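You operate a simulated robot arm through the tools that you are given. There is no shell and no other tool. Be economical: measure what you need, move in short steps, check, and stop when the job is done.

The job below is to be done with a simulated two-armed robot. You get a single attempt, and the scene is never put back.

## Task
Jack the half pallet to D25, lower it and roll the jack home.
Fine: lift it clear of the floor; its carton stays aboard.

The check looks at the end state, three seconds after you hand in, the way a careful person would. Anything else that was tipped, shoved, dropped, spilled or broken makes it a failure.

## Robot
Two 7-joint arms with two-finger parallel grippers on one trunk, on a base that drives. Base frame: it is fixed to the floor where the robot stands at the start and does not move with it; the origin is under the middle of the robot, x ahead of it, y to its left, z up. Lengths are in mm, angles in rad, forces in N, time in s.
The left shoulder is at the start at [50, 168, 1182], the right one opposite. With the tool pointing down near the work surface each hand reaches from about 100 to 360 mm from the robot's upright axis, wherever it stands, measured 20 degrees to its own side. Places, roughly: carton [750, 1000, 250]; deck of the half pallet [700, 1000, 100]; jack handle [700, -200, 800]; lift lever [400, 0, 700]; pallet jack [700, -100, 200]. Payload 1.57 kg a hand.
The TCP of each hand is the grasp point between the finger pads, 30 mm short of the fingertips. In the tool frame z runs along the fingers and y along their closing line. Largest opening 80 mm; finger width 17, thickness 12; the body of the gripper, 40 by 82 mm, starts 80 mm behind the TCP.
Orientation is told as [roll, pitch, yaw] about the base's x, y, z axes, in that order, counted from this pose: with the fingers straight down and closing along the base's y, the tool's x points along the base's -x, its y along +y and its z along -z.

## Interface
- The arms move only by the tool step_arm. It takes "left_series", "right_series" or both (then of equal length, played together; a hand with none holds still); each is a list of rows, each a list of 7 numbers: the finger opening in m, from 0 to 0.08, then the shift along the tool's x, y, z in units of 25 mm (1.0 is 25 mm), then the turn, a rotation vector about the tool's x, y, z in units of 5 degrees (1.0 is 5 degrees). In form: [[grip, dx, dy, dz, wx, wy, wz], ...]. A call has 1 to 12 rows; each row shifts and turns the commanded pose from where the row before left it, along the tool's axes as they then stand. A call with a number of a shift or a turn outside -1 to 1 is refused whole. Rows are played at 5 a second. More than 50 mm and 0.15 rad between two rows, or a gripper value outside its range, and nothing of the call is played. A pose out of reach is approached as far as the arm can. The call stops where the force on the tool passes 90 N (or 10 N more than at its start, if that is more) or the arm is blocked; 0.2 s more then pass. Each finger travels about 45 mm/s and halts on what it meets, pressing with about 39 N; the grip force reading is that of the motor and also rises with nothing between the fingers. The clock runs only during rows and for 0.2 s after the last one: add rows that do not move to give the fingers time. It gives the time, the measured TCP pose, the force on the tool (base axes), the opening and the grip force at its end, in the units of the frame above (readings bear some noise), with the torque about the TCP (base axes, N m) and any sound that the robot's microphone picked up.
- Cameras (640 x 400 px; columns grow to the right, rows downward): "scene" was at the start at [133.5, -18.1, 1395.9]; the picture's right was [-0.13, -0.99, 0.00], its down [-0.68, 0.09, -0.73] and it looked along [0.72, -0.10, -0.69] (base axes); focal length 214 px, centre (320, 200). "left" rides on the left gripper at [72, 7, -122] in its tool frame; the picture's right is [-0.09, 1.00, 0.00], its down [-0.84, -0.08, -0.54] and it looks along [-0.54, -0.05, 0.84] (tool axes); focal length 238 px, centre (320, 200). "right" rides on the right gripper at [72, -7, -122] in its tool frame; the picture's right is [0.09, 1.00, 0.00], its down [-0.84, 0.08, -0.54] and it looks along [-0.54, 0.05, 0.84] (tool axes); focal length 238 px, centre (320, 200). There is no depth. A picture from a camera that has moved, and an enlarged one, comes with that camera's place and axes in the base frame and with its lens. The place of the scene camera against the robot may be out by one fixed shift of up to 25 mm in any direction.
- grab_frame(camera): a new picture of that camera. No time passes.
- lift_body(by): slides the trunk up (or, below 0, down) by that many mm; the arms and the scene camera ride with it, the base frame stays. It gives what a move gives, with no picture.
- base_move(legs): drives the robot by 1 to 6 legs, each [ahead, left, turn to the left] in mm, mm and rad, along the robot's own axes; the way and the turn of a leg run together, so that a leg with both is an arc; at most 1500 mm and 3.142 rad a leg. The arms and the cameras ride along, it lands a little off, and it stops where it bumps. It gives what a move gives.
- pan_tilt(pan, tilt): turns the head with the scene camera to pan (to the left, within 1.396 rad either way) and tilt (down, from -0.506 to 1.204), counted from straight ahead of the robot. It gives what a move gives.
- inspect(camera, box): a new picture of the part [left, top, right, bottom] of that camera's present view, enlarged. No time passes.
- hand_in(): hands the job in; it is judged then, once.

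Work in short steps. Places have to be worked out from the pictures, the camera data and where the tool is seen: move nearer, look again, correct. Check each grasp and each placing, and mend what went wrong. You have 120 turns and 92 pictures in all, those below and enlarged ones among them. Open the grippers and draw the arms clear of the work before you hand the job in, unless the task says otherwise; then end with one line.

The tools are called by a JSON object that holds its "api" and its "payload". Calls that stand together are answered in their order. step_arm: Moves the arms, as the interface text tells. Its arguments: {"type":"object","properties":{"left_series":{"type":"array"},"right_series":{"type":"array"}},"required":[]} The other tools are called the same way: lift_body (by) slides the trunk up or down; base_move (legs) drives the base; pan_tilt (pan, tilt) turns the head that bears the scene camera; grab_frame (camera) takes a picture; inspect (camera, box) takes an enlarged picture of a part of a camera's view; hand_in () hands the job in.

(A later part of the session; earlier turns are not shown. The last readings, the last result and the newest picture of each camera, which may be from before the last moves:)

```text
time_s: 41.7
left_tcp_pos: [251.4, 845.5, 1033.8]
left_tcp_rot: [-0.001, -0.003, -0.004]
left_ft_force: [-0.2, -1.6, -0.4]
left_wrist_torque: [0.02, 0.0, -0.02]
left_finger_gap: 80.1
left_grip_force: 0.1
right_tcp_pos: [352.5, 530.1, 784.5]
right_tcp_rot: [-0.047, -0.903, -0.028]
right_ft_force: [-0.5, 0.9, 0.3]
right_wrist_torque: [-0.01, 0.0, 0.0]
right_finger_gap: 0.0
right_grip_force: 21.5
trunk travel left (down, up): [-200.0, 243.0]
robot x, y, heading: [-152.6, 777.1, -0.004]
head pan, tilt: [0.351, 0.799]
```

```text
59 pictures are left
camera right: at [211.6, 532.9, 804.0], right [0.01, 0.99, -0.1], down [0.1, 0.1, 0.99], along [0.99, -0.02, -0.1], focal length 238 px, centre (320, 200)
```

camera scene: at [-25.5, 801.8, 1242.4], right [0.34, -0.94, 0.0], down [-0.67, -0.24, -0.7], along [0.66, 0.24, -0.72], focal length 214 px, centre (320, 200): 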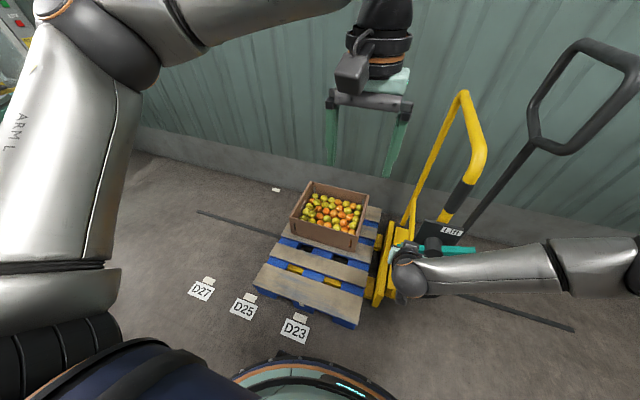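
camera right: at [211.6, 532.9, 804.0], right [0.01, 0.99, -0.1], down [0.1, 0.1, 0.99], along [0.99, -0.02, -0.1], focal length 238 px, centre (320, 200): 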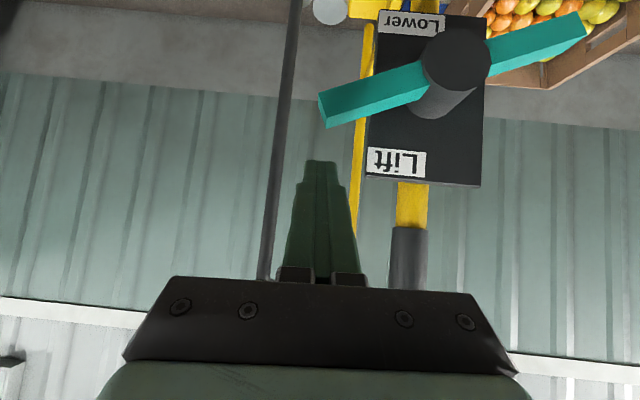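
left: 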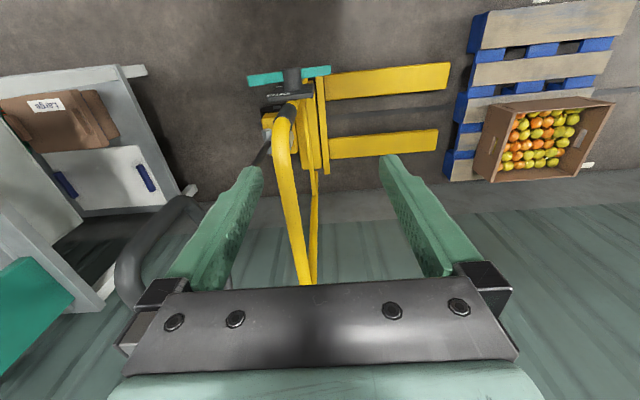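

I shift 10 mm inward and press down on the −y half.

{"api": "step_arm", "payload": {"right_series": [[0, -0.25, 0.45, 0.32, 0, 0, 0], [0, 0.63, 0, 0.5, 0, 0, 0], [0, 0.63, 0, 0.5, 0, 0, 0], [0, 0.63, 0, 0.5, 0, 0, 0], [0, 0.63, 0, 0.5, 0, 0, 0], [0, 0.63, 0, 0.5, 0, 0, 0]]}}

{"api": "grab_frame", "payload": {"camera": "right"}}

{"api": "inspect", "payload": {"camera": "scene", "box": [180, 160, 500, 350]}}

```text
time_s: 43.1
left_tcp_pos: [251.7, 845.7, 1034.7]
left_tcp_rot: [-0.001, 0.0, -0.003]
left_ft_force: [0.2, -0.6, -1.0]
left_wrist_torque: [0.01, 0.0, 0.0]
left_finger_gap: 80.2
left_grip_force: 0.1
right_tcp_pos: [370.9, 531.9, 752.2]
right_tcp_rot: [-0.048, -0.897, -0.025]
right_ft_force: [-0.2, 0.1, 1.3]
right_wrist_torque: [-0.02, -0.02, 0.02]
right_finger_gap: 0.1
right_grip_force: 21.5
right hand out of reach, approached as far as the arm can: row 3, 4, 5, 6
trunk travel left (down, up): [-200.0, 243.0]
robot x, y, heading: [-153.6, 779.8, -0.0]
head pan, tilt: [0.351, 0.799]
```

```text
58 pictures are left
camera right: at [229.5, 534.3, 772.5], right [0.01, 0.99, -0.1], down [0.11, 0.1, 0.99], along [0.99, -0.02, -0.1], focal length 238 px, centre (320, 200)
```

right: 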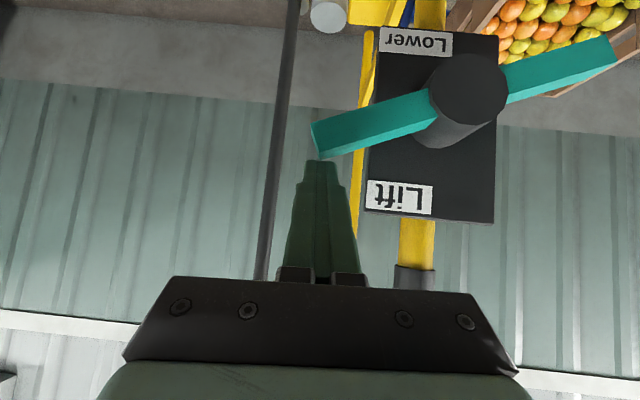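

```text
2.00 times, centred on (340, 255) of scene
camera zoom: at [-26.2, 801.5, 1242.3], right [0.34, -0.94, 0.0], down [-0.67, -0.24, -0.7], along [0.66, 0.24, -0.72], focal length 429 px, centre (280, 90)
```

zoom: 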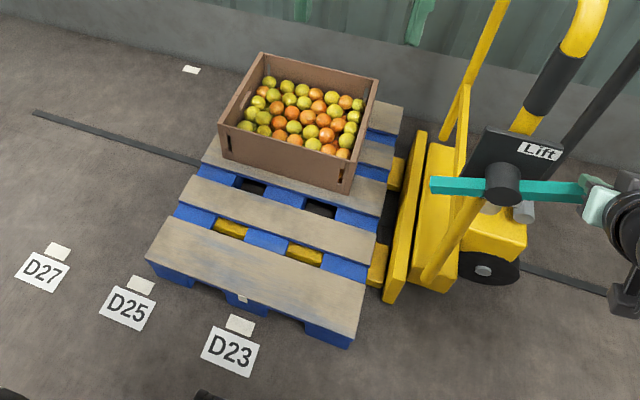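

The arm is at a joint limit here on this side. I raise a little, shift the base −140 mm in y and bring the hand back over the lever.

{"api": "step_arm", "payload": {"right_series": [[0, -0.63, 0, -0.5, 0, 0, 0], [0, -0.63, 0, -0.5, 0, 0, 0]]}}

{"api": "base_move", "payload": {"legs": [[0, -140, 0]]}}

{"api": "step_arm", "payload": {"right_series": [[0, 0, 0.85, 0, 0, 0, 0], [0, 0, 0.85, 0, 0, 0, 0], [0, 0, 0.85, 0, 0, 0, 0], [0, 0, 0.85, 0, 0, 0, 0], [0, 0, 0.85, 0, 0, 0, 0], [0, 0, 0.85, 0, 0, 0, 0], [0, 0, 0.85, 0, 0, 0, 0]]}}

```text
time_s: 43.7
left_tcp_pos: [251.4, 846.2, 1034.0]
left_tcp_rot: [-0.003, -0.001, -0.004]
left_ft_force: [-0.1, 0.1, -0.6]
left_wrist_torque: [-0.01, -0.02, -0.03]
left_finger_gap: 79.9
left_grip_force: 0.1
right_tcp_pos: [368.6, 535.5, 791.9]
right_tcp_rot: [-0.047, -0.901, -0.026]
right_ft_force: [-0.2, -0.4, 0.2]
right_wrist_torque: [0.0, 0.02, 0.02]
right_finger_gap: 0.0
right_grip_force: 21.6
trunk travel left (down, up): [-200.0, 243.0]
robot x, y, heading: [-152.4, 781.0, -0.004]
head pan, tilt: [0.351, 0.799]
```

```text
time_s: 45.6
left_tcp_pos: [251.6, 705.6, 1033.2]
left_tcp_rot: [-0.002, -0.001, -0.006]
left_ft_force: [0.1, 0.2, 0.1]
left_wrist_torque: [-0.02, -0.01, -0.01]
left_finger_gap: 80.0
left_grip_force: 0.2
right_tcp_pos: [367.3, 394.1, 792.0]
right_tcp_rot: [-0.046, -0.9, -0.028]
right_ft_force: [-0.4, 0.0, -0.2]
right_wrist_torque: [-0.02, 0.01, -0.01]
right_finger_gap: 0.0
right_grip_force: 21.8
trunk travel left (down, up): [-200.0, 243.0]
robot x, y, heading: [-155.5, 640.7, -0.004]
head pan, tilt: [0.351, 0.799]
```

```text
time_s: 47.2
left_tcp_pos: [250.8, 703.5, 1035.0]
left_tcp_rot: [0.0, 0.0, -0.004]
left_ft_force: [-0.3, -1.1, 0.8]
left_wrist_torque: [0.0, 0.0, -0.02]
left_finger_gap: 79.8
left_grip_force: 0.0
right_tcp_pos: [375.7, 541.8, 789.4]
right_tcp_rot: [-0.046, -0.902, -0.028]
right_ft_force: [0.1, -1.1, -0.2]
right_wrist_torque: [-0.01, 0.0, 0.03]
right_finger_gap: 0.0
right_grip_force: 21.1
trunk travel left (down, up): [-200.0, 243.0]
robot x, y, heading: [-153.6, 642.9, -0.006]
head pan, tilt: [0.351, 0.799]
```

Back over the −y end. I press down with the tool a bit steeper.

{"api": "step_arm", "payload": {"right_series": [[0, 0.6, 0, 0, 0, 1, 0], [0, 0.6, 0, 0, 0, 1, 0], [0, 0.6, 0, 0.5, 0, 1, 0], [0, 0.52, 0, 0.6, 0, 0, 0], [0, 0.52, 0, 0.6, 0, 0, 0], [0, 0.52, 0, 0.6, 0, 0, 0]]}}

{"api": "grab_frame", "payload": {"camera": "right"}}

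```text
time_s: 48.6
left_tcp_pos: [250.6, 704.8, 1034.0]
left_tcp_rot: [-0.001, -0.003, -0.006]
left_ft_force: [-0.3, -0.6, 0.2]
left_wrist_torque: [0.01, 0.01, 0.03]
left_finger_gap: 80.1
left_grip_force: 0.1
right_tcp_pos: [349.8, 540.3, 686.7]
right_tcp_rot: [-0.036, -0.638, -0.041]
right_ft_force: [-3.2, 0.6, -0.2]
right_wrist_torque: [-0.01, 0.07, 0.09]
right_finger_gap: 0.1
right_grip_force: 21.1
trunk travel left (down, up): [-200.0, 243.0]
robot x, y, heading: [-154.6, 637.6, -0.006]
head pan, tilt: [0.351, 0.799]
```

```text
56 pictures are left
camera right: at [218.2, 542.4, 741.3], right [-0.01, 1.0, -0.08], down [0.35, 0.08, 0.93], along [0.94, -0.02, -0.35], focal length 238 px, centre (320, 200)
```

right: 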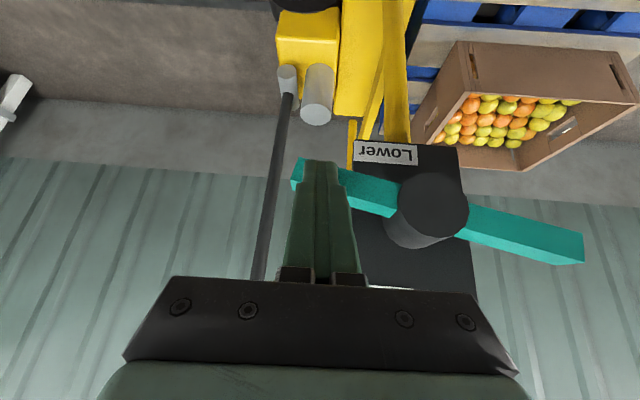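

The lever turned easily, the −y end now down by "Lower". I check what the forks did.

{"api": "grab_frame", "payload": {"camera": "scene"}}

{"api": "inspect", "payload": {"camera": "scene", "box": [150, 150, 450, 320]}}

```text
55 pictures are left
camera scene: at [-27.0, 660.5, 1242.3], right [0.34, -0.94, 0.0], down [-0.67, -0.24, -0.7], along [0.66, 0.24, -0.72], focal length 214 px, centre (320, 200)
```

scene: 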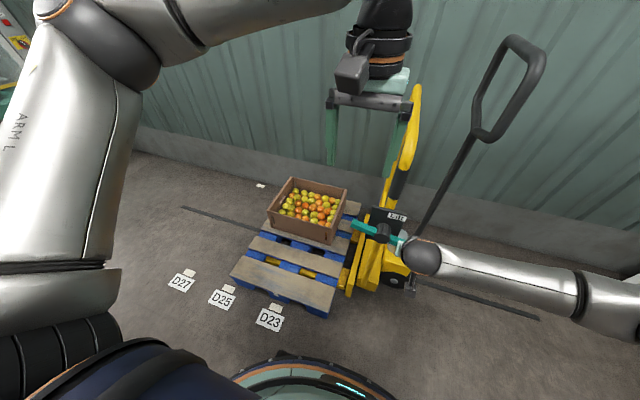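

```text
2.13 times, centred on (300, 235) of scene
camera zoom: at [-27.0, 660.5, 1242.3], right [0.34, -0.94, 0.0], down [-0.67, -0.24, -0.7], along [0.66, 0.24, -0.72], focal length 458 px, centre (363, 125)
```

zoom: 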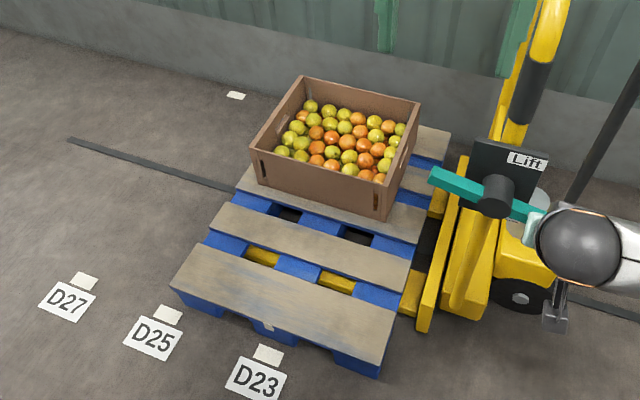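

It isn't obvious whether the forks moved, so I zoom on the pallet's feet and the fork heel.

{"api": "inspect", "payload": {"camera": "scene", "box": [220, 220, 420, 340]}}

{"api": "inspect", "payload": {"camera": "right", "box": [260, 0, 640, 260]}}

```text
3.20 times, centred on (320, 280) of scene
camera zoom: at [-27.0, 660.5, 1242.3], right [0.34, -0.94, 0.0], down [-0.67, -0.24, -0.7], along [0.66, 0.24, -0.72], focal length 686 px, centre (320, -56)
```

zoom: 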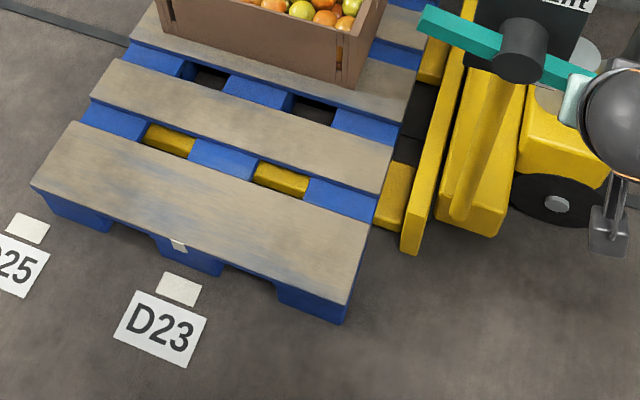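

```text
1.54 times, centred on (450, 130) of right
camera zoom: at [218.2, 542.4, 741.3], right [-0.01, 1.0, -0.08], down [0.35, 0.08, 0.93], along [0.94, -0.02, -0.35], focal length 367 px, centre (120, 308)
```

zoom: 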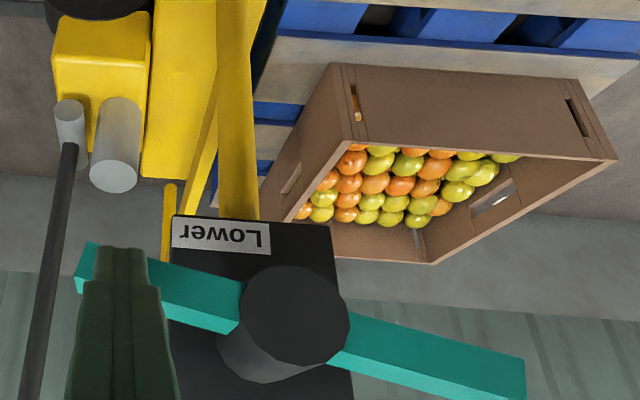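

The pallet is still down; the lever has left its lowered stop and isn't at the far stop yet. I continue pressing the −y end downward.

{"api": "step_arm", "payload": {"right_series": [[0, 0.48, 0, 0.64, 0, 0, 0], [0, 0.48, 0, 0.64, 0, 0, 0], [0, 0, 0, 0, 0, 0, 0], [0, 0, 0, 0, 0, 0, 0], [0, 0, 0, 0, 0, 0, 0]]}}

{"api": "grab_frame", "payload": {"camera": "right"}}

{"api": "inspect", "payload": {"camera": "scene", "box": [220, 220, 420, 340]}}

```text
time_s: 49.2
left_tcp_pos: [245.7, 702.7, 1037.2]
left_tcp_rot: [-0.001, -0.007, -0.008]
left_ft_force: [-0.3, 0.7, 0.3]
left_wrist_torque: [0.04, -0.01, -0.01]
left_finger_gap: 79.9
left_grip_force: 0.0
right_tcp_pos: [349.6, 545.8, 669.3]
right_tcp_rot: [-0.014, -0.669, -0.047]
right_ft_force: [-36.4, -1.3, 40.3]
right_wrist_torque: [0.32, -0.33, 0.34]
right_finger_gap: 0.0
right_grip_force: 21.1
trunk travel left (down, up): [-200.0, 243.0]
robot x, y, heading: [-154.5, 640.6, -0.009]
head pan, tilt: [0.351, 0.799]
stopped in row 3 (right hand): the force on the tool passed its limit at 107 N (the readings are from after the stop); the commanded pose is now the measured one
```

```text
51 pictures are left
camera right: at [216.5, 546.3, 720.2], right [-0.02, 1.0, -0.07], down [0.33, 0.07, 0.94], along [0.95, -0.01, -0.33], focal length 238 px, centre (320, 200)
```

right: 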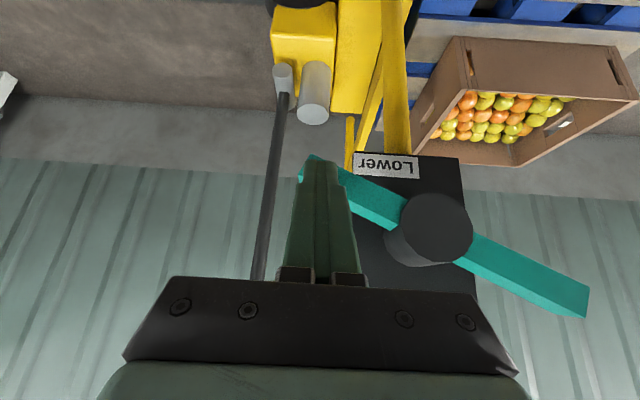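

```text
3.20 times, centred on (320, 280) of scene
camera zoom: at [-33.7, 659.7, 1243.6], right [0.34, -0.94, 0.0], down [-0.67, -0.24, -0.7], along [0.66, 0.23, -0.71], focal length 686 px, centre (320, -56)
```

zoom: 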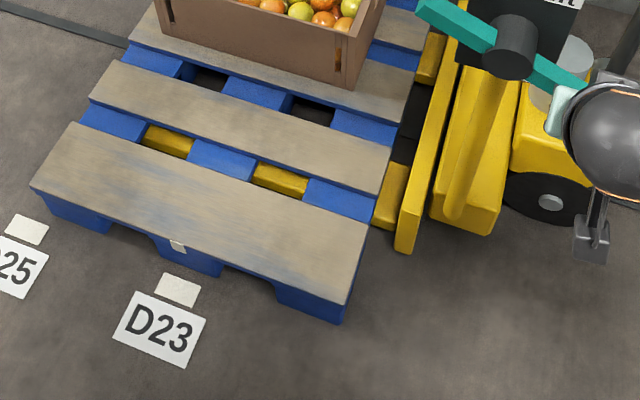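

The lever is now at its other stop and the forks have not risen; labelled positions suggest −y end up = Lift, down = Lower. I retract the right hand and bring the left hand in, to press the +y end (back to Lift) and watch.

{"api": "step_arm", "payload": {"right_series": [[0, -0.5, 0, -0.8, 0, 0, 0], [0, -0.2, 0, -1, 0, 0, 0], [0, 0, -0.5, -1, 0, 0, 0], [0, 0, -0.5, -1, 0, 0, 0], [0, 0, -0.5, -0.5, 0, 0, 0], [0, 0, -0.5, 0, 0, 0, 0], [0, 0, -0.5, 0, 0, 0, 0], [0, 0, -0.5, 0, 0, 0, 0], [0, 0, 0, 0, 0, 0, 0]], "left_series": [[0, 0, 0, 0.4, 0, -1, 0], [0, 0, 0, 0.4, 0, -1, 0], [0, 0, 0, 0.4, 0, -1, 0], [0, 0, 0, 0.4, 0, -1, 0], [0, 0, 0, 0.4, 0, -1, 0], [0, 0, 0, 0.4, 0, -1, 0], [0, 0, 0, 0.4, 0, -1, 0], [0, 0, 0, 0.4, 0, -1, 0], [0, 0, 0, 0.4, 0, -1, 0]]}}

{"api": "step_arm", "payload": {"left_series": [[0, 0.95, 0, 0.95, 0, 0, 0], [0, 0.95, 0, 0.95, 0, 0, 0], [0, 0.95, 0, 0.95, 0, 0, 0], [0, 0.95, 0, 0.95, 0, 0, 0], [0, 0.95, 0, 0.95, 0, 0, 0], [0, 0.95, 0, 0.95, 0, 0, 0]]}}

{"api": "grab_frame", "payload": {"camera": "left"}}

```text
time_s: 51.2
left_tcp_pos: [280.8, 703.4, 950.7]
left_tcp_rot: [-0.003, -0.79, -0.004]
left_ft_force: [0.3, 0.3, 0.3]
left_wrist_torque: [0.0, 0.04, -0.04]
left_finger_gap: 0.2
left_grip_force: 21.7
right_tcp_pos: [296.4, 471.2, 757.4]
right_tcp_rot: [-0.029, -0.66, -0.048]
right_ft_force: [-0.2, -1.2, -0.4]
right_wrist_torque: [0.0, -0.03, -0.02]
right_finger_gap: 0.1
right_grip_force: 21.1
trunk travel left (down, up): [-200.0, 243.0]
robot x, y, heading: [-153.2, 638.9, -0.009]
head pan, tilt: [0.351, 0.799]
```

```text
time_s: 52.6
left_tcp_pos: [281.0, 704.1, 748.4]
left_tcp_rot: [-0.002, -0.789, -0.004]
left_ft_force: [0.3, 0.8, -0.2]
left_wrist_torque: [0.0, 0.0, 0.0]
left_finger_gap: 0.1
left_grip_force: 21.3
right_tcp_pos: [295.5, 471.5, 758.2]
right_tcp_rot: [-0.029, -0.661, -0.048]
right_ft_force: [0.2, -0.6, 0.5]
right_wrist_torque: [0.03, 0.0, 0.02]
right_finger_gap: 0.1
right_grip_force: 21.0
trunk travel left (down, up): [-200.0, 243.0]
robot x, y, heading: [-155.0, 642.4, -0.001]
head pan, tilt: [0.351, 0.799]
```

```text
49 pictures are left
camera left: at [143.3, 711.4, 784.8], right [0.07, 1.0, 0.06], down [0.21, -0.08, 0.98], along [0.98, -0.06, -0.21], focal length 238 px, centre (320, 200)
```

left: 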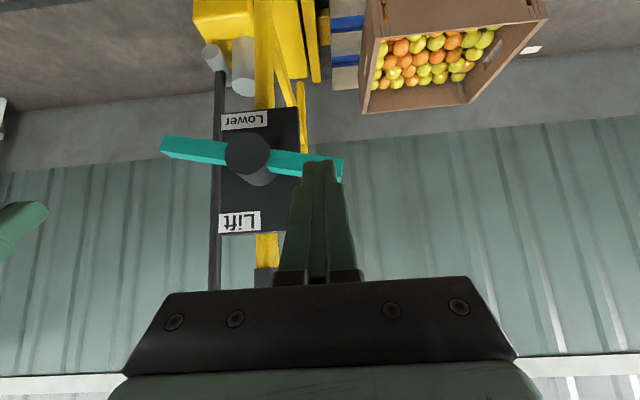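

The lever now rests with the −y end ≈11° down (it was ≈28° under my push). I check the forks again and see whether the lever is drifting.

{"api": "inspect", "payload": {"camera": "scene", "box": [220, 180, 460, 340]}}

{"api": "inspect", "payload": {"camera": "left", "box": [140, 0, 400, 260]}}

```text
2.50 times, centred on (340, 260) of scene
camera zoom: at [-27.5, 659.9, 1242.4], right [0.34, -0.94, 0.0], down [-0.68, -0.24, -0.7], along [0.66, 0.23, -0.72], focal length 536 px, centre (270, 50)
```

zoom: 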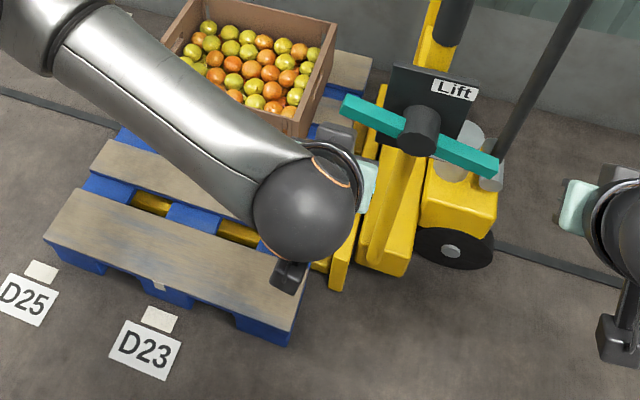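

```text
1.54 times, centred on (270, 130) of left
camera zoom: at [143.3, 711.4, 784.8], right [0.07, 1.0, 0.06], down [0.21, -0.08, 0.98], along [0.98, -0.06, -0.21], focal length 367 px, centre (397, 308)
```

zoom: 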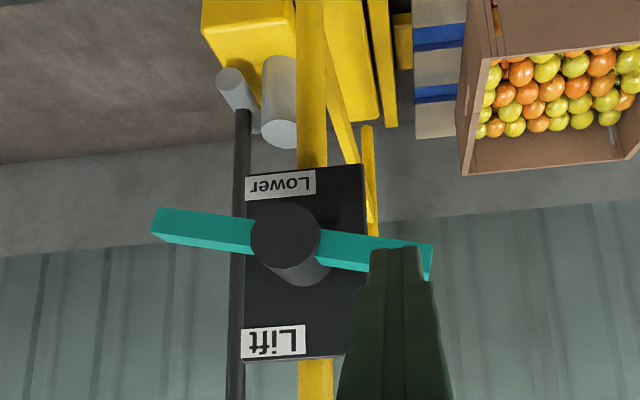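

The lever appears to have two positions (≈±22°): it now sits at "Lower", originally at "Lift". Like a real jack, lifting probably needs pumping the handle with the lever at Lift. I press the +y end down with the left hand to restore Lift.

{"api": "step_arm", "payload": {"left_series": [[0, -0.75, -0.2, 0.75, 0, 0, 0], [0, -0.75, -0.2, 0.75, 0, 0, 0], [0, -0.75, 0, 0.75, 0, 0, 0], [0, 0.57, 0, 0.57, 0, 0, 0], [0, 0.57, 0, 0.57, 0, 0, 0], [0, 0.57, 0, 0.57, 0, 0, 0], [0, 0.2, 0, 0.2, 0, 0, 0]]}}

{"api": "grab_frame", "payload": {"camera": "left"}}

```text
time_s: 54.2
left_tcp_pos: [360.6, 691.1, 688.0]
left_tcp_rot: [-0.006, -0.796, -0.003]
left_ft_force: [-16.7, 6.8, 28.1]
left_wrist_torque: [-0.16, -0.03, -0.03]
left_finger_gap: 0.1
left_grip_force: 21.4
right_tcp_pos: [294.4, 472.3, 760.3]
right_tcp_rot: [-0.029, -0.665, -0.047]
right_ft_force: [0.9, 0.3, 0.4]
right_wrist_torque: [0.04, 0.0, 0.03]
right_finger_gap: 0.0
right_grip_force: 21.3
trunk travel left (down, up): [-200.0, 243.0]
robot x, y, heading: [-157.7, 641.5, -0.006]
head pan, tilt: [0.351, 0.799]
```

```text
46 pictures are left
camera left: at [222.8, 700.3, 722.1], right [0.07, 1.0, 0.06], down [0.2, -0.08, 0.98], along [0.98, -0.06, -0.2], focal length 238 px, centre (320, 200)
```

left: 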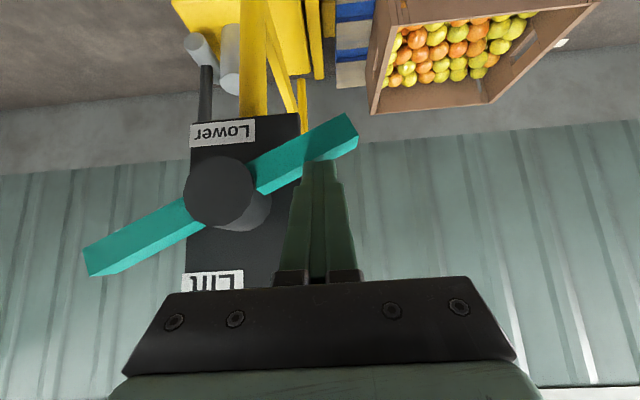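

The lever is back at the Lift stop. I withdraw the left hand and look at the tiller handle.

{"api": "step_arm", "payload": {"left_series": [[0, -0.4, 0, -0.4, 0, 0, 0], [0, 0, 0, -1, 0, 0, 0], [0, 0, 0, -1, 0, 0, 0], [0, 0, 0.5, -1, 0, 0, 0], [0, 0, 1, -1, 0, 0, 0], [0, 0, 1, 0, 0, 0, 0], [0, 0, 1, 0, 0, 0, 0], [0, 0, 1, 0, 0, 0, 0]]}}

{"api": "pan_tilt", "payload": {"pan": -0.2, "tilt": 0.6}}

{"api": "grab_frame", "payload": {"camera": "scene"}}

```text
time_s: 56.0
left_tcp_pos: [291.1, 805.8, 766.3]
left_tcp_rot: [0.0, -0.785, -0.006]
left_ft_force: [-0.2, 0.7, -0.7]
left_wrist_torque: [0.0, 0.01, 0.02]
left_finger_gap: 0.0
left_grip_force: 21.5
right_tcp_pos: [296.4, 471.1, 758.4]
right_tcp_rot: [-0.028, -0.662, -0.046]
right_ft_force: [-0.9, -0.3, 0.2]
right_wrist_torque: [0.0, -0.01, -0.02]
right_finger_gap: 0.0
right_grip_force: 21.3
trunk travel left (down, up): [-200.0, 243.0]
robot x, y, heading: [-152.9, 638.3, -0.004]
head pan, tilt: [0.351, 0.799]
```

```text
time_s: 57.0
left_tcp_pos: [291.3, 805.2, 766.7]
left_tcp_rot: [-0.001, -0.788, -0.005]
left_ft_force: [-0.1, 0.2, 0.5]
left_wrist_torque: [0.03, 0.01, -0.01]
left_finger_gap: 0.0
left_grip_force: 21.2
right_tcp_pos: [297.2, 471.3, 759.0]
right_tcp_rot: [-0.027, -0.662, -0.049]
right_ft_force: [-0.6, 0.4, 0.4]
right_wrist_torque: [0.0, 0.02, -0.01]
right_finger_gap: 0.0
right_grip_force: 21.4
trunk travel left (down, up): [-200.0, 243.0]
robot x, y, heading: [-153.4, 638.6, -0.009]
head pan, tilt: [-0.201, 0.6]
```

```text
45 pictures are left
camera scene: at [-17.0, 614.6, 1259.2], right [-0.21, -0.98, 0.0], down [-0.55, 0.12, -0.82], along [0.81, -0.17, -0.57], focal length 214 px, centre (320, 200)
```

scene: 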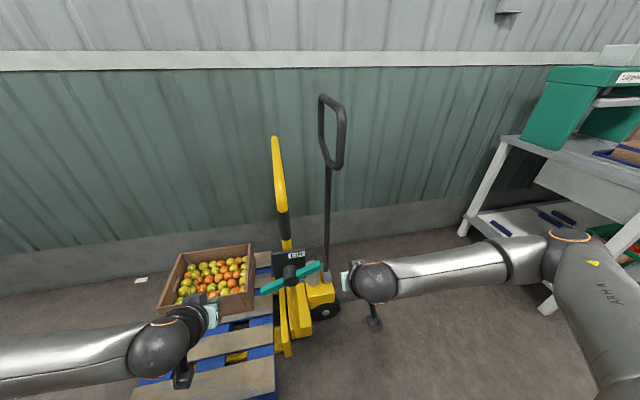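

Before touching the tiller I check whether moving the lever back to Lift raised the forks.

{"api": "pan_tilt", "payload": {"pan": 0.351, "tilt": 0.8}}

{"api": "inspect", "payload": {"camera": "scene", "box": [220, 180, 460, 340]}}

```text
time_s: 58.0
left_tcp_pos: [290.5, 806.1, 766.8]
left_tcp_rot: [-0.001, -0.787, -0.005]
left_ft_force: [-1.2, 0.4, 0.2]
left_wrist_torque: [0.03, 0.07, 0.04]
left_finger_gap: 0.0
left_grip_force: 21.3
right_tcp_pos: [296.4, 472.3, 757.5]
right_tcp_rot: [-0.027, -0.661, -0.046]
right_ft_force: [-0.1, 0.2, 0.7]
right_wrist_torque: [0.01, -0.01, 0.04]
right_finger_gap: 0.2
right_grip_force: 20.9
trunk travel left (down, up): [-200.0, 243.0]
robot x, y, heading: [-157.8, 635.4, -0.009]
head pan, tilt: [0.351, 0.799]
```

```text
2.50 times, centred on (340, 260) of scene
camera zoom: at [-27.5, 659.9, 1242.3], right [0.34, -0.94, 0.0], down [-0.68, -0.24, -0.7], along [0.66, 0.23, -0.72], focal length 536 px, centre (270, 50)
```

zoom: 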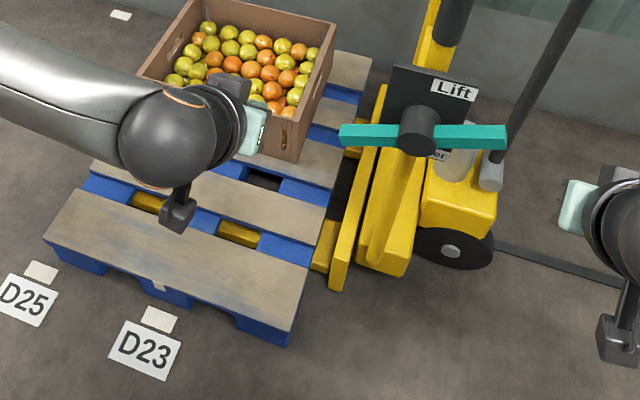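

Unchanged, so the tiller must be pumped with the lever at Lift. Plan: left hand holds the sleeve so the jack can't roll, right hand works the tiller loop. I raise both hands first.

{"api": "step_arm", "payload": {"right_series": [[0, -0.61, 0, -0.79, 0, 0, 0], [0, -0.61, 0, -0.79, 0, 0, 0], [0, -0.61, 0, -0.79, 0, 0, 0], [0, -0.61, 0, -0.79, 0, 0, 0], [0, -0.61, 0, -0.79, 0, 0, 0], [0, -0.61, 0, -0.79, 0, 0, 0], [0, -0.61, 0, -0.79, 0, 0, 0], [0.0, -0.61, 0, -0.79, 0, 0, 0]], "left_series": [[0, 0, 0, -1, 0, 0, 0], [0, 0, 0, -1, 0, 0, 0], [0, 0, 0, -1, 0, 0, 0], [0, 0, 0, -1, 0, 0, 0], [0, 0, 0, -1, 0, 0, 0], [0.08, 0, 0, 0, 0, 0, 0], [0.08, 0, 0, 0, 0, 0, 0], [0.08, 0, 0, 0, 0, 0, 0]]}}

{"api": "base_move", "payload": {"legs": [[0, -110, 0], [140, 0, 0]]}}

{"api": "grab_frame", "payload": {"camera": "right"}}

{"api": "grab_frame", "payload": {"camera": "left"}}

```text
time_s: 59.8
left_tcp_pos: [243.3, 786.4, 847.5]
left_tcp_rot: [-0.002, -0.785, -0.006]
left_ft_force: [0.2, -0.1, 0.3]
left_wrist_torque: [-0.02, 0.0, -0.04]
left_finger_gap: 67.7
left_grip_force: 0.1
left hand out of reach, approached as far as the arm can: row 3, 4, 5
right_tcp_pos: [294.1, 476.2, 958.0]
right_tcp_rot: [-0.029, -0.659, -0.045]
right_ft_force: [-0.4, 0.2, 0.7]
right_wrist_torque: [0.03, -0.03, 0.0]
right_finger_gap: 0.2
right_grip_force: 21.8
trunk travel left (down, up): [-200.0, 243.0]
robot x, y, heading: [-156.1, 639.9, -0.007]
head pan, tilt: [0.351, 0.799]
```

```text
time_s: 62.3
left_tcp_pos: [381.9, 671.8, 847.4]
left_tcp_rot: [-0.001, -0.785, -0.01]
left_ft_force: [0.2, -0.5, 0.4]
left_wrist_torque: [-0.02, 0.0, -0.01]
left_finger_gap: 80.2
left_grip_force: 0.1
right_tcp_pos: [432.2, 362.0, 956.8]
right_tcp_rot: [-0.029, -0.661, -0.053]
right_ft_force: [0.3, 0.2, 0.3]
right_wrist_torque: [0.01, 0.0, 0.03]
right_finger_gap: 0.2
right_grip_force: 21.5
trunk travel left (down, up): [-200.0, 243.0]
robot x, y, heading: [-16.1, 527.8, -0.011]
head pan, tilt: [0.351, 0.799]
```

```text
43 pictures are left
camera right: at [300.2, 365.3, 1009.6], right [0.0, 1.0, -0.08], down [0.33, 0.07, 0.94], along [0.94, -0.02, -0.33], focal length 238 px, centre (320, 200)
```

right: 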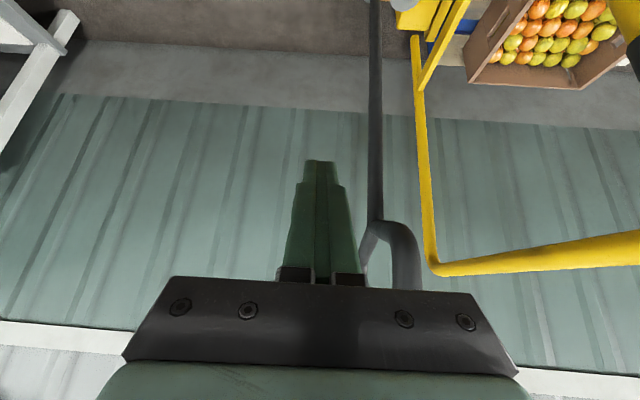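

```text
42 pictures are left
camera left: at [245.0, 681.9, 882.7], right [0.08, 0.99, 0.06], down [0.21, -0.08, 0.98], along [0.98, -0.06, -0.21], focal length 238 px, centre (320, 200)
```

left: 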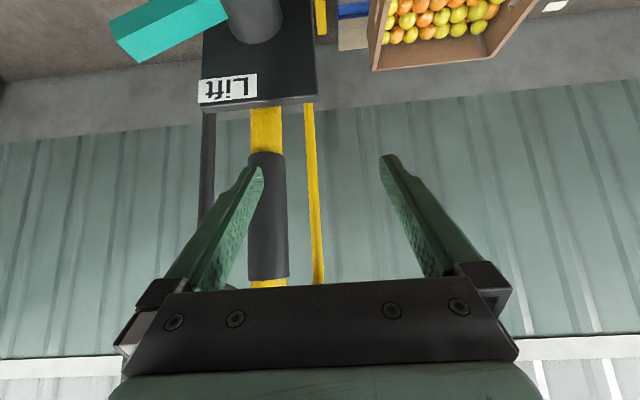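

The near post of the tiller loop triangulates to about [522, 445, z 985–1134]; the sleeve is at y≈627. I grip the sleeve with the left hand and turn the open right hand toward the post.

{"api": "step_arm", "payload": {"left_series": [[0.08, 0, -0.9, 0, 0, 0, 0], [0.08, 0, -0.9, 0, 0, 0, 0], [0.08, -0.75, 0, 0.75, 0, 0, 0], [0.08, -0.75, 0, 0.75, 0, 0, 0], [0.0, 0, 0, 0, 0, 0, 0], [0.0, 0, 0, 0, 0, 0, 0], [0.0, 0, 0, 0, 0, 0, 0], [0.0, 0, 0, 0, 0, 0, 0]], "right_series": [[0.08, -0.5, 0.4, -0.5, 0, -1, 0], [0.08, -0.5, 0.4, -0.5, 0, -1, 0], [0.08, -0.5, 0.4, -0.5, 0, -1, 0], [0.08, -0.5, 0.4, 0, 0, -1, 0], [0.08, -0.5, 0.5, 0, 0, -1, 0], [0.08, -0.5, 0.5, 0, 0, -1, 0], [0.08, 0, 0.4, 0, 0, 0, 0], [0.08, 0, 0, 0, 0, 0, 0]]}}

{"api": "grab_frame", "payload": {"camera": "right"}}

{"api": "pan_tilt", "payload": {"pan": -0.1, "tilt": 0.6}}

{"api": "grab_frame", "payload": {"camera": "scene"}}

```text
time_s: 64.1
left_tcp_pos: [433.6, 624.6, 846.1]
left_tcp_rot: [-0.002, -0.784, -0.013]
left_ft_force: [1.8, -6.9, -1.0]
left_wrist_torque: [0.08, -0.05, -0.19]
left_finger_gap: 28.0
left_grip_force: 21.0
right_tcp_pos: [460.5, 435.3, 1040.2]
right_tcp_rot: [-0.057, -1.185, -0.019]
right_ft_force: [-0.6, 0.0, -0.8]
right_wrist_torque: [0.0, -0.01, 0.0]
right_finger_gap: 80.0
right_grip_force: 0.1
trunk travel left (down, up): [-200.0, 243.0]
robot x, y, heading: [-14.0, 528.1, -0.015]
head pan, tilt: [0.351, 0.799]
```

```text
41 pictures are left
camera right: at [318.8, 438.6, 1019.8], right [0.04, 0.99, -0.11], down [-0.18, 0.11, 0.98], along [0.98, -0.02, 0.18], focal length 238 px, centre (320, 200)
```

right: 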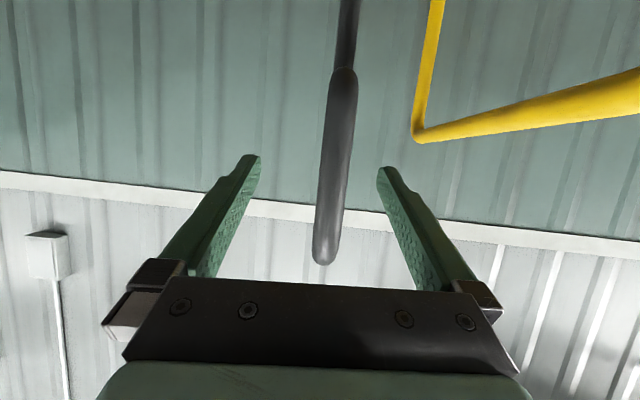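

```text
time_s: 65.0
left_tcp_pos: [434.6, 625.9, 845.9]
left_tcp_rot: [-0.001, -0.784, -0.01]
left_ft_force: [1.5, -7.7, 0.7]
left_wrist_torque: [0.02, -0.13, -0.23]
left_finger_gap: 28.0
left_grip_force: 38.1
right_tcp_pos: [458.4, 437.0, 1040.1]
right_tcp_rot: [-0.056, -1.184, -0.018]
right_ft_force: [0.2, 0.0, -0.1]
right_wrist_torque: [-0.01, -0.02, -0.01]
right_finger_gap: 79.8
right_grip_force: 0.0
trunk travel left (down, up): [-200.0, 243.0]
robot x, y, heading: [-16.0, 527.2, -0.01]
head pan, tilt: [-0.099, 0.6]
```

```text
40 pictures are left
camera scene: at [122.3, 510.0, 1259.2], right [-0.11, -0.99, 0.0], down [-0.56, 0.06, -0.82], along [0.82, -0.09, -0.57], focal length 214 px, centre (320, 200)
```

scene: 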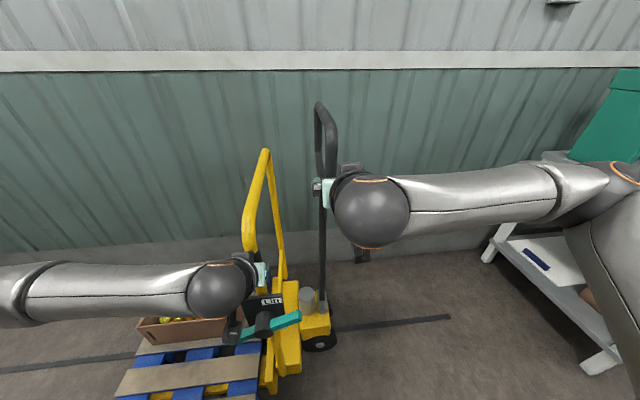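

The post is centred between the open fingers. I advance around it and pull 110 mm toward −y as a first test of the stroke.

{"api": "step_arm", "payload": {"right_series": [[0.08, -0.31, 0.1, 0.77, 0, 0, 0], [0.08, -0.31, 0.1, 0.77, 0, 0, 0], [0.08, -0.31, 0, 0.77, 0, 0, 0], [0.08, 0, -0.8, 0, 0, 0, 0], [0.08, 0, -0.8, 0, 0, 0, 0], [0.08, 0, -0.8, 0, 0, 0, 0], [0.08, 0, -0.8, 0, 0, 0, 0], [0.08, 0, -0.8, 0, 0, 0, 0], [0.08, 0, -0.4, 0, 0, 0, 0]]}}

{"api": "grab_frame", "payload": {"camera": "right"}}

{"api": "grab_frame", "payload": {"camera": "scene"}}

```text
time_s: 67.0
left_tcp_pos: [434.3, 626.5, 846.2]
left_tcp_rot: [-0.003, -0.786, -0.011]
left_ft_force: [-0.1, -5.6, 3.1]
left_wrist_torque: [0.2, 0.19, 0.1]
left_finger_gap: 27.6
left_grip_force: 38.1
right_tcp_pos: [512.9, 328.3, 1043.7]
right_tcp_rot: [-0.058, -1.185, -0.015]
right_ft_force: [0.2, 2.7, -0.2]
right_wrist_torque: [0.01, -0.06, 0.01]
right_finger_gap: 79.7
right_grip_force: 0.0
trunk travel left (down, up): [-200.0, 243.0]
robot x, y, heading: [-18.0, 527.6, -0.015]
head pan, tilt: [-0.099, 0.6]
```

```text
39 pictures are left
camera right: at [372.9, 330.0, 1022.1], right [0.03, 0.99, -0.11], down [-0.18, 0.11, 0.98], along [0.98, -0.01, 0.18], focal length 238 px, centre (320, 200)
```

right: 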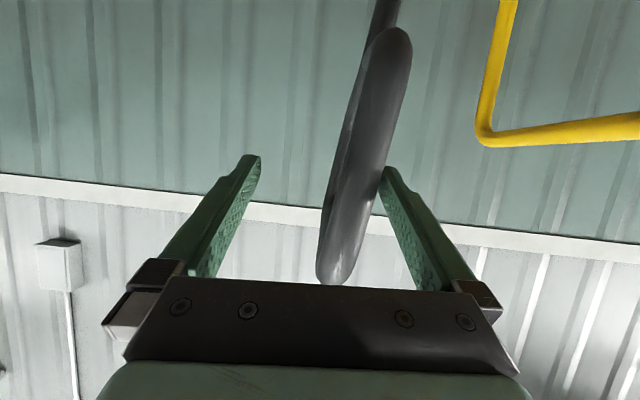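

```text
38 pictures are left
camera scene: at [122.1, 510.3, 1259.2], right [-0.11, -0.99, 0.0], down [-0.56, 0.06, -0.83], along [0.82, -0.09, -0.56], focal length 214 px, centre (320, 200)
```

scene: 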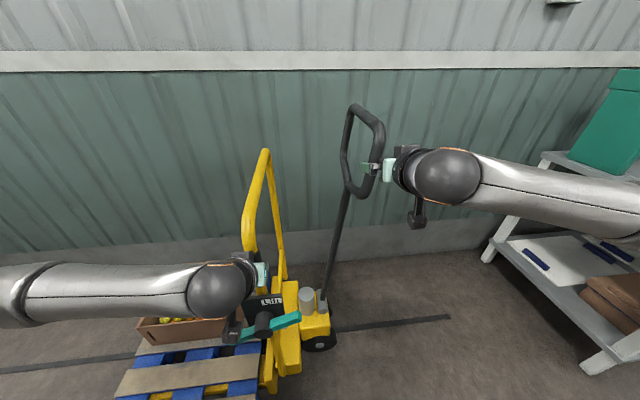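

The tiller swings freely (≈3 N). I continue the stroke another 175 mm.

{"api": "step_arm", "payload": {"right_series": [[0.08, 0.1, -0.9, 0.05, 0, 0, 0], [0.08, 0.1, -0.9, 0.05, 0, 0, 0], [0.08, 0.15, -0.9, 0.05, 0, 0, 0], [0.08, 0.2, -0.9, 0.1, 0, 0, 0], [0.08, 0.3, -0.9, 0.1, 0, 0, 0], [0.08, 0.3, -0.9, 0.1, 0, 0, 0], [0.08, 0.3, -0.9, 0.1, 0, 0, 0], [0.08, 0.3, -0.9, 0.1, 0, 0, 0]]}}

{"api": "grab_frame", "payload": {"camera": "scene"}}

```text
time_s: 68.8
left_tcp_pos: [434.1, 625.2, 846.7]
left_tcp_rot: [-0.003, -0.784, -0.011]
left_ft_force: [1.3, -7.1, 2.4]
left_wrist_torque: [0.33, 0.04, 0.24]
left_finger_gap: 28.1
left_grip_force: 38.0
right_tcp_pos: [500.9, 148.1, 1000.3]
right_tcp_rot: [-0.057, -1.183, -0.015]
right_ft_force: [-1.6, 3.1, 1.2]
right_wrist_torque: [0.09, 0.03, 0.12]
right_finger_gap: 80.1
right_grip_force: 0.1
trunk travel left (down, up): [-200.0, 243.0]
robot x, y, heading: [-19.3, 529.5, -0.012]
head pan, tilt: [-0.099, 0.6]
```

```text
37 pictures are left
camera scene: at [122.0, 510.3, 1259.2], right [-0.11, -0.99, 0.0], down [-0.56, 0.06, -0.83], along [0.82, -0.09, -0.56], focal length 214 px, centre (320, 200)
```

scene: 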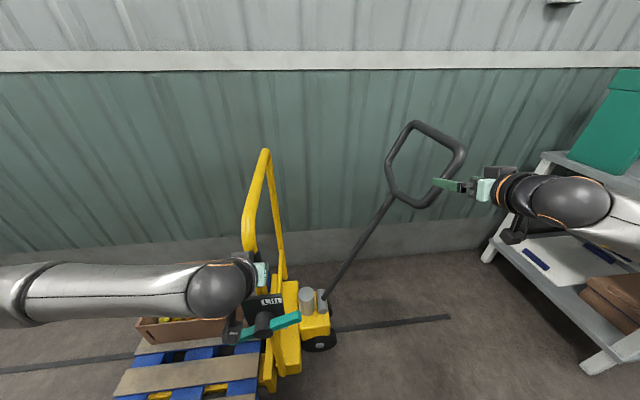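

The tiller is down about 35°. I return it upright and then compare the pallet height.

{"api": "step_arm", "payload": {"right_series": [[0.08, -0.3, 1, -0.1, 0, 0, 0], [0.08, -0.3, 1, -0.1, 0, 0, 0], [0.08, -0.3, 1, -0.1, 0, 0, 0], [0.08, -0.3, 1, -0.1, 0, 0, 0], [0.08, -0.25, 1, -0.1, 0, 0, 0], [0.08, -0.15, 1, 0, 0, 0, 0], [0.08, -0.1, 1, 0, 0, 0, 0], [0.08, 0, 1, 0, 0, 0, 0], [0.08, 0, 1, 0, 0, 0, 0], [0.08, 0, 1, 0, 0, 0, 0], [0.08, 0, 1, 0, 0, 0, 0], [0.08, 0, 1, 0, 0, 0, 0]]}}

{"api": "grab_frame", "payload": {"camera": "scene"}}

```text
time_s: 71.4
left_tcp_pos: [434.4, 625.5, 846.3]
left_tcp_rot: [0.0, -0.786, -0.01]
left_ft_force: [2.9, -0.9, 2.4]
left_wrist_torque: [-0.23, -0.14, -0.26]
left_finger_gap: 27.8
left_grip_force: 38.3
right_tcp_pos: [525.6, 447.6, 1036.0]
right_tcp_rot: [-0.06, -1.183, -0.017]
right_ft_force: [-0.4, -0.4, -0.2]
right_wrist_torque: [-0.01, 0.01, 0.01]
right_finger_gap: 80.1
right_grip_force: 0.1
trunk travel left (down, up): [-200.0, 243.0]
robot x, y, heading: [-15.2, 525.7, -0.015]
head pan, tilt: [-0.099, 0.6]
```

```text
36 pictures are left
camera scene: at [122.2, 510.4, 1259.2], right [-0.11, -0.99, 0.0], down [-0.56, 0.06, -0.83], along [0.82, -0.09, -0.56], focal length 214 px, centre (320, 200)
```

scene: 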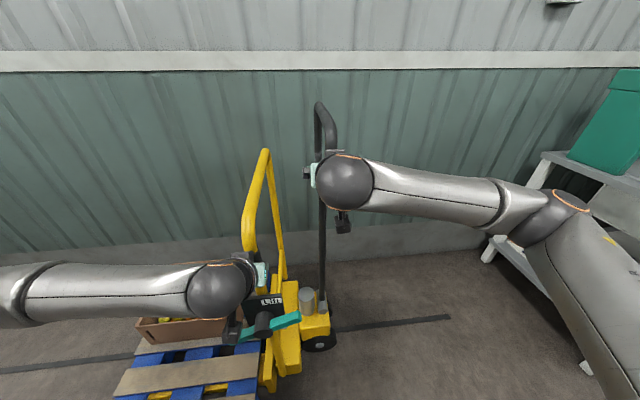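

Nothing obvious yet. I take an enlarged reference of the pallet, then pump another full stroke and compare.

{"api": "inspect", "payload": {"camera": "scene", "box": [100, 310, 340, 400]}}

{"api": "step_arm", "payload": {"right_series": [[0.08, 0, -1, 0, 0, 0, 0], [0.08, 0, -1, 0, 0, 0, 0], [0.08, 0, -1, 0, 0, 0, 0], [0.08, 0, -1, 0, 0, 0, 0], [0.08, 0, -1, 0, 0, 0, 0], [0.08, 0.1, -1, 0.05, 0, 0, 0], [0.08, 0.15, -1, 0.05, 0, 0, 0], [0.08, 0.2, -1, 0.1, 0, 0, 0], [0.08, 0.3, -1, 0.1, 0, 0, 0], [0.08, 0.3, -1, 0.1, 0, 0, 0], [0.08, 0.3, -1, 0.1, 0, 0, 0], [0.08, 0.3, -1, 0.1, 0, 0, 0]]}}

{"api": "step_arm", "payload": {"right_series": [[0.08, -0.3, 1, -0.1, 0, 0, 0], [0.08, -0.3, 1, -0.1, 0, 0, 0], [0.08, -0.3, 1, -0.1, 0, 0, 0], [0.08, -0.3, 1, -0.1, 0, 0, 0], [0.08, -0.2, 1, -0.1, 0, 0, 0], [0.08, -0.15, 1, -0.05, 0, 0, 0], [0.08, -0.1, 1, -0.05, 0, 0, 0], [0.08, 0, 1, 0, 0, 0, 0], [0.08, 0, 1, 0, 0, 0, 0], [0.08, 0, 1, 0, 0, 0, 0], [0.08, 0, 1, 0, 0, 0, 0], [0.08, 0, 1, 0, 0, 0, 0]]}}

{"api": "inspect", "payload": {"camera": "scene", "box": [100, 310, 340, 400]}}

```text
2.67 times, centred on (220, 355) of scene
camera zoom: at [122.2, 510.4, 1259.2], right [-0.11, -0.99, 0.0], down [-0.56, 0.06, -0.83], along [0.82, -0.09, -0.56], focal length 572 px, centre (587, -213)
```

zoom: 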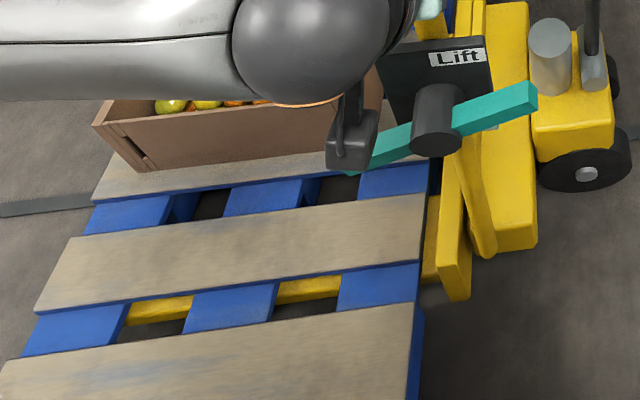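

```text
time_s: 74.0
left_tcp_pos: [433.8, 626.5, 845.6]
left_tcp_rot: [-0.003, -0.785, -0.01]
left_ft_force: [1.9, -5.4, 4.7]
left_wrist_torque: [0.36, 0.17, 0.24]
left_finger_gap: 27.7
left_grip_force: 37.4
right_tcp_pos: [503.1, 148.1, 1001.1]
right_tcp_rot: [-0.057, -1.183, -0.019]
right_ft_force: [0.6, 3.5, -0.3]
right_wrist_torque: [0.04, -0.05, 0.1]
right_finger_gap: 80.0
right_grip_force: 0.0
trunk travel left (down, up): [-200.0, 243.0]
robot x, y, heading: [-14.5, 527.8, -0.015]
head pan, tilt: [-0.099, 0.6]
```

```text
time_s: 76.6
left_tcp_pos: [433.3, 626.1, 846.0]
left_tcp_rot: [-0.004, -0.785, -0.011]
left_ft_force: [3.3, 0.0, 3.2]
left_wrist_torque: [-0.23, -0.23, -0.25]
left_finger_gap: 27.5
left_grip_force: 37.8
right_tcp_pos: [524.7, 446.6, 1037.3]
right_tcp_rot: [-0.061, -1.182, -0.018]
right_ft_force: [0.2, -0.2, 0.1]
right_wrist_torque: [0.05, 0.01, 0.03]
right_finger_gap: 80.0
right_grip_force: 0.0
trunk travel left (down, up): [-200.0, 243.0]
robot x, y, heading: [-15.3, 523.6, -0.012]
head pan, tilt: [-0.099, 0.6]
```

```text
2.67 times, centred on (220, 355) of scene
camera zoom: at [122.2, 510.5, 1259.2], right [-0.11, -0.99, 0.0], down [-0.56, 0.06, -0.83], along [0.82, -0.09, -0.56], focal length 572 px, centre (587, -213)
```

zoom: 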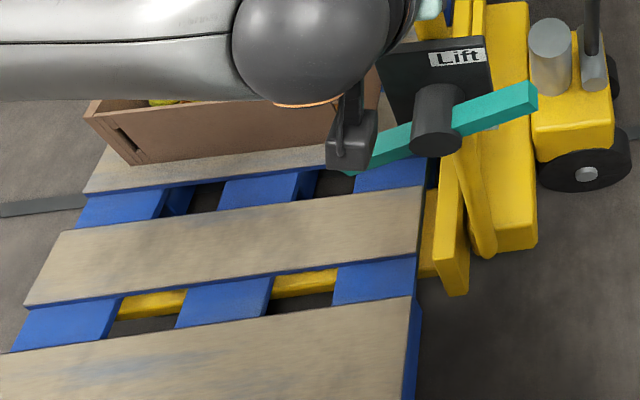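

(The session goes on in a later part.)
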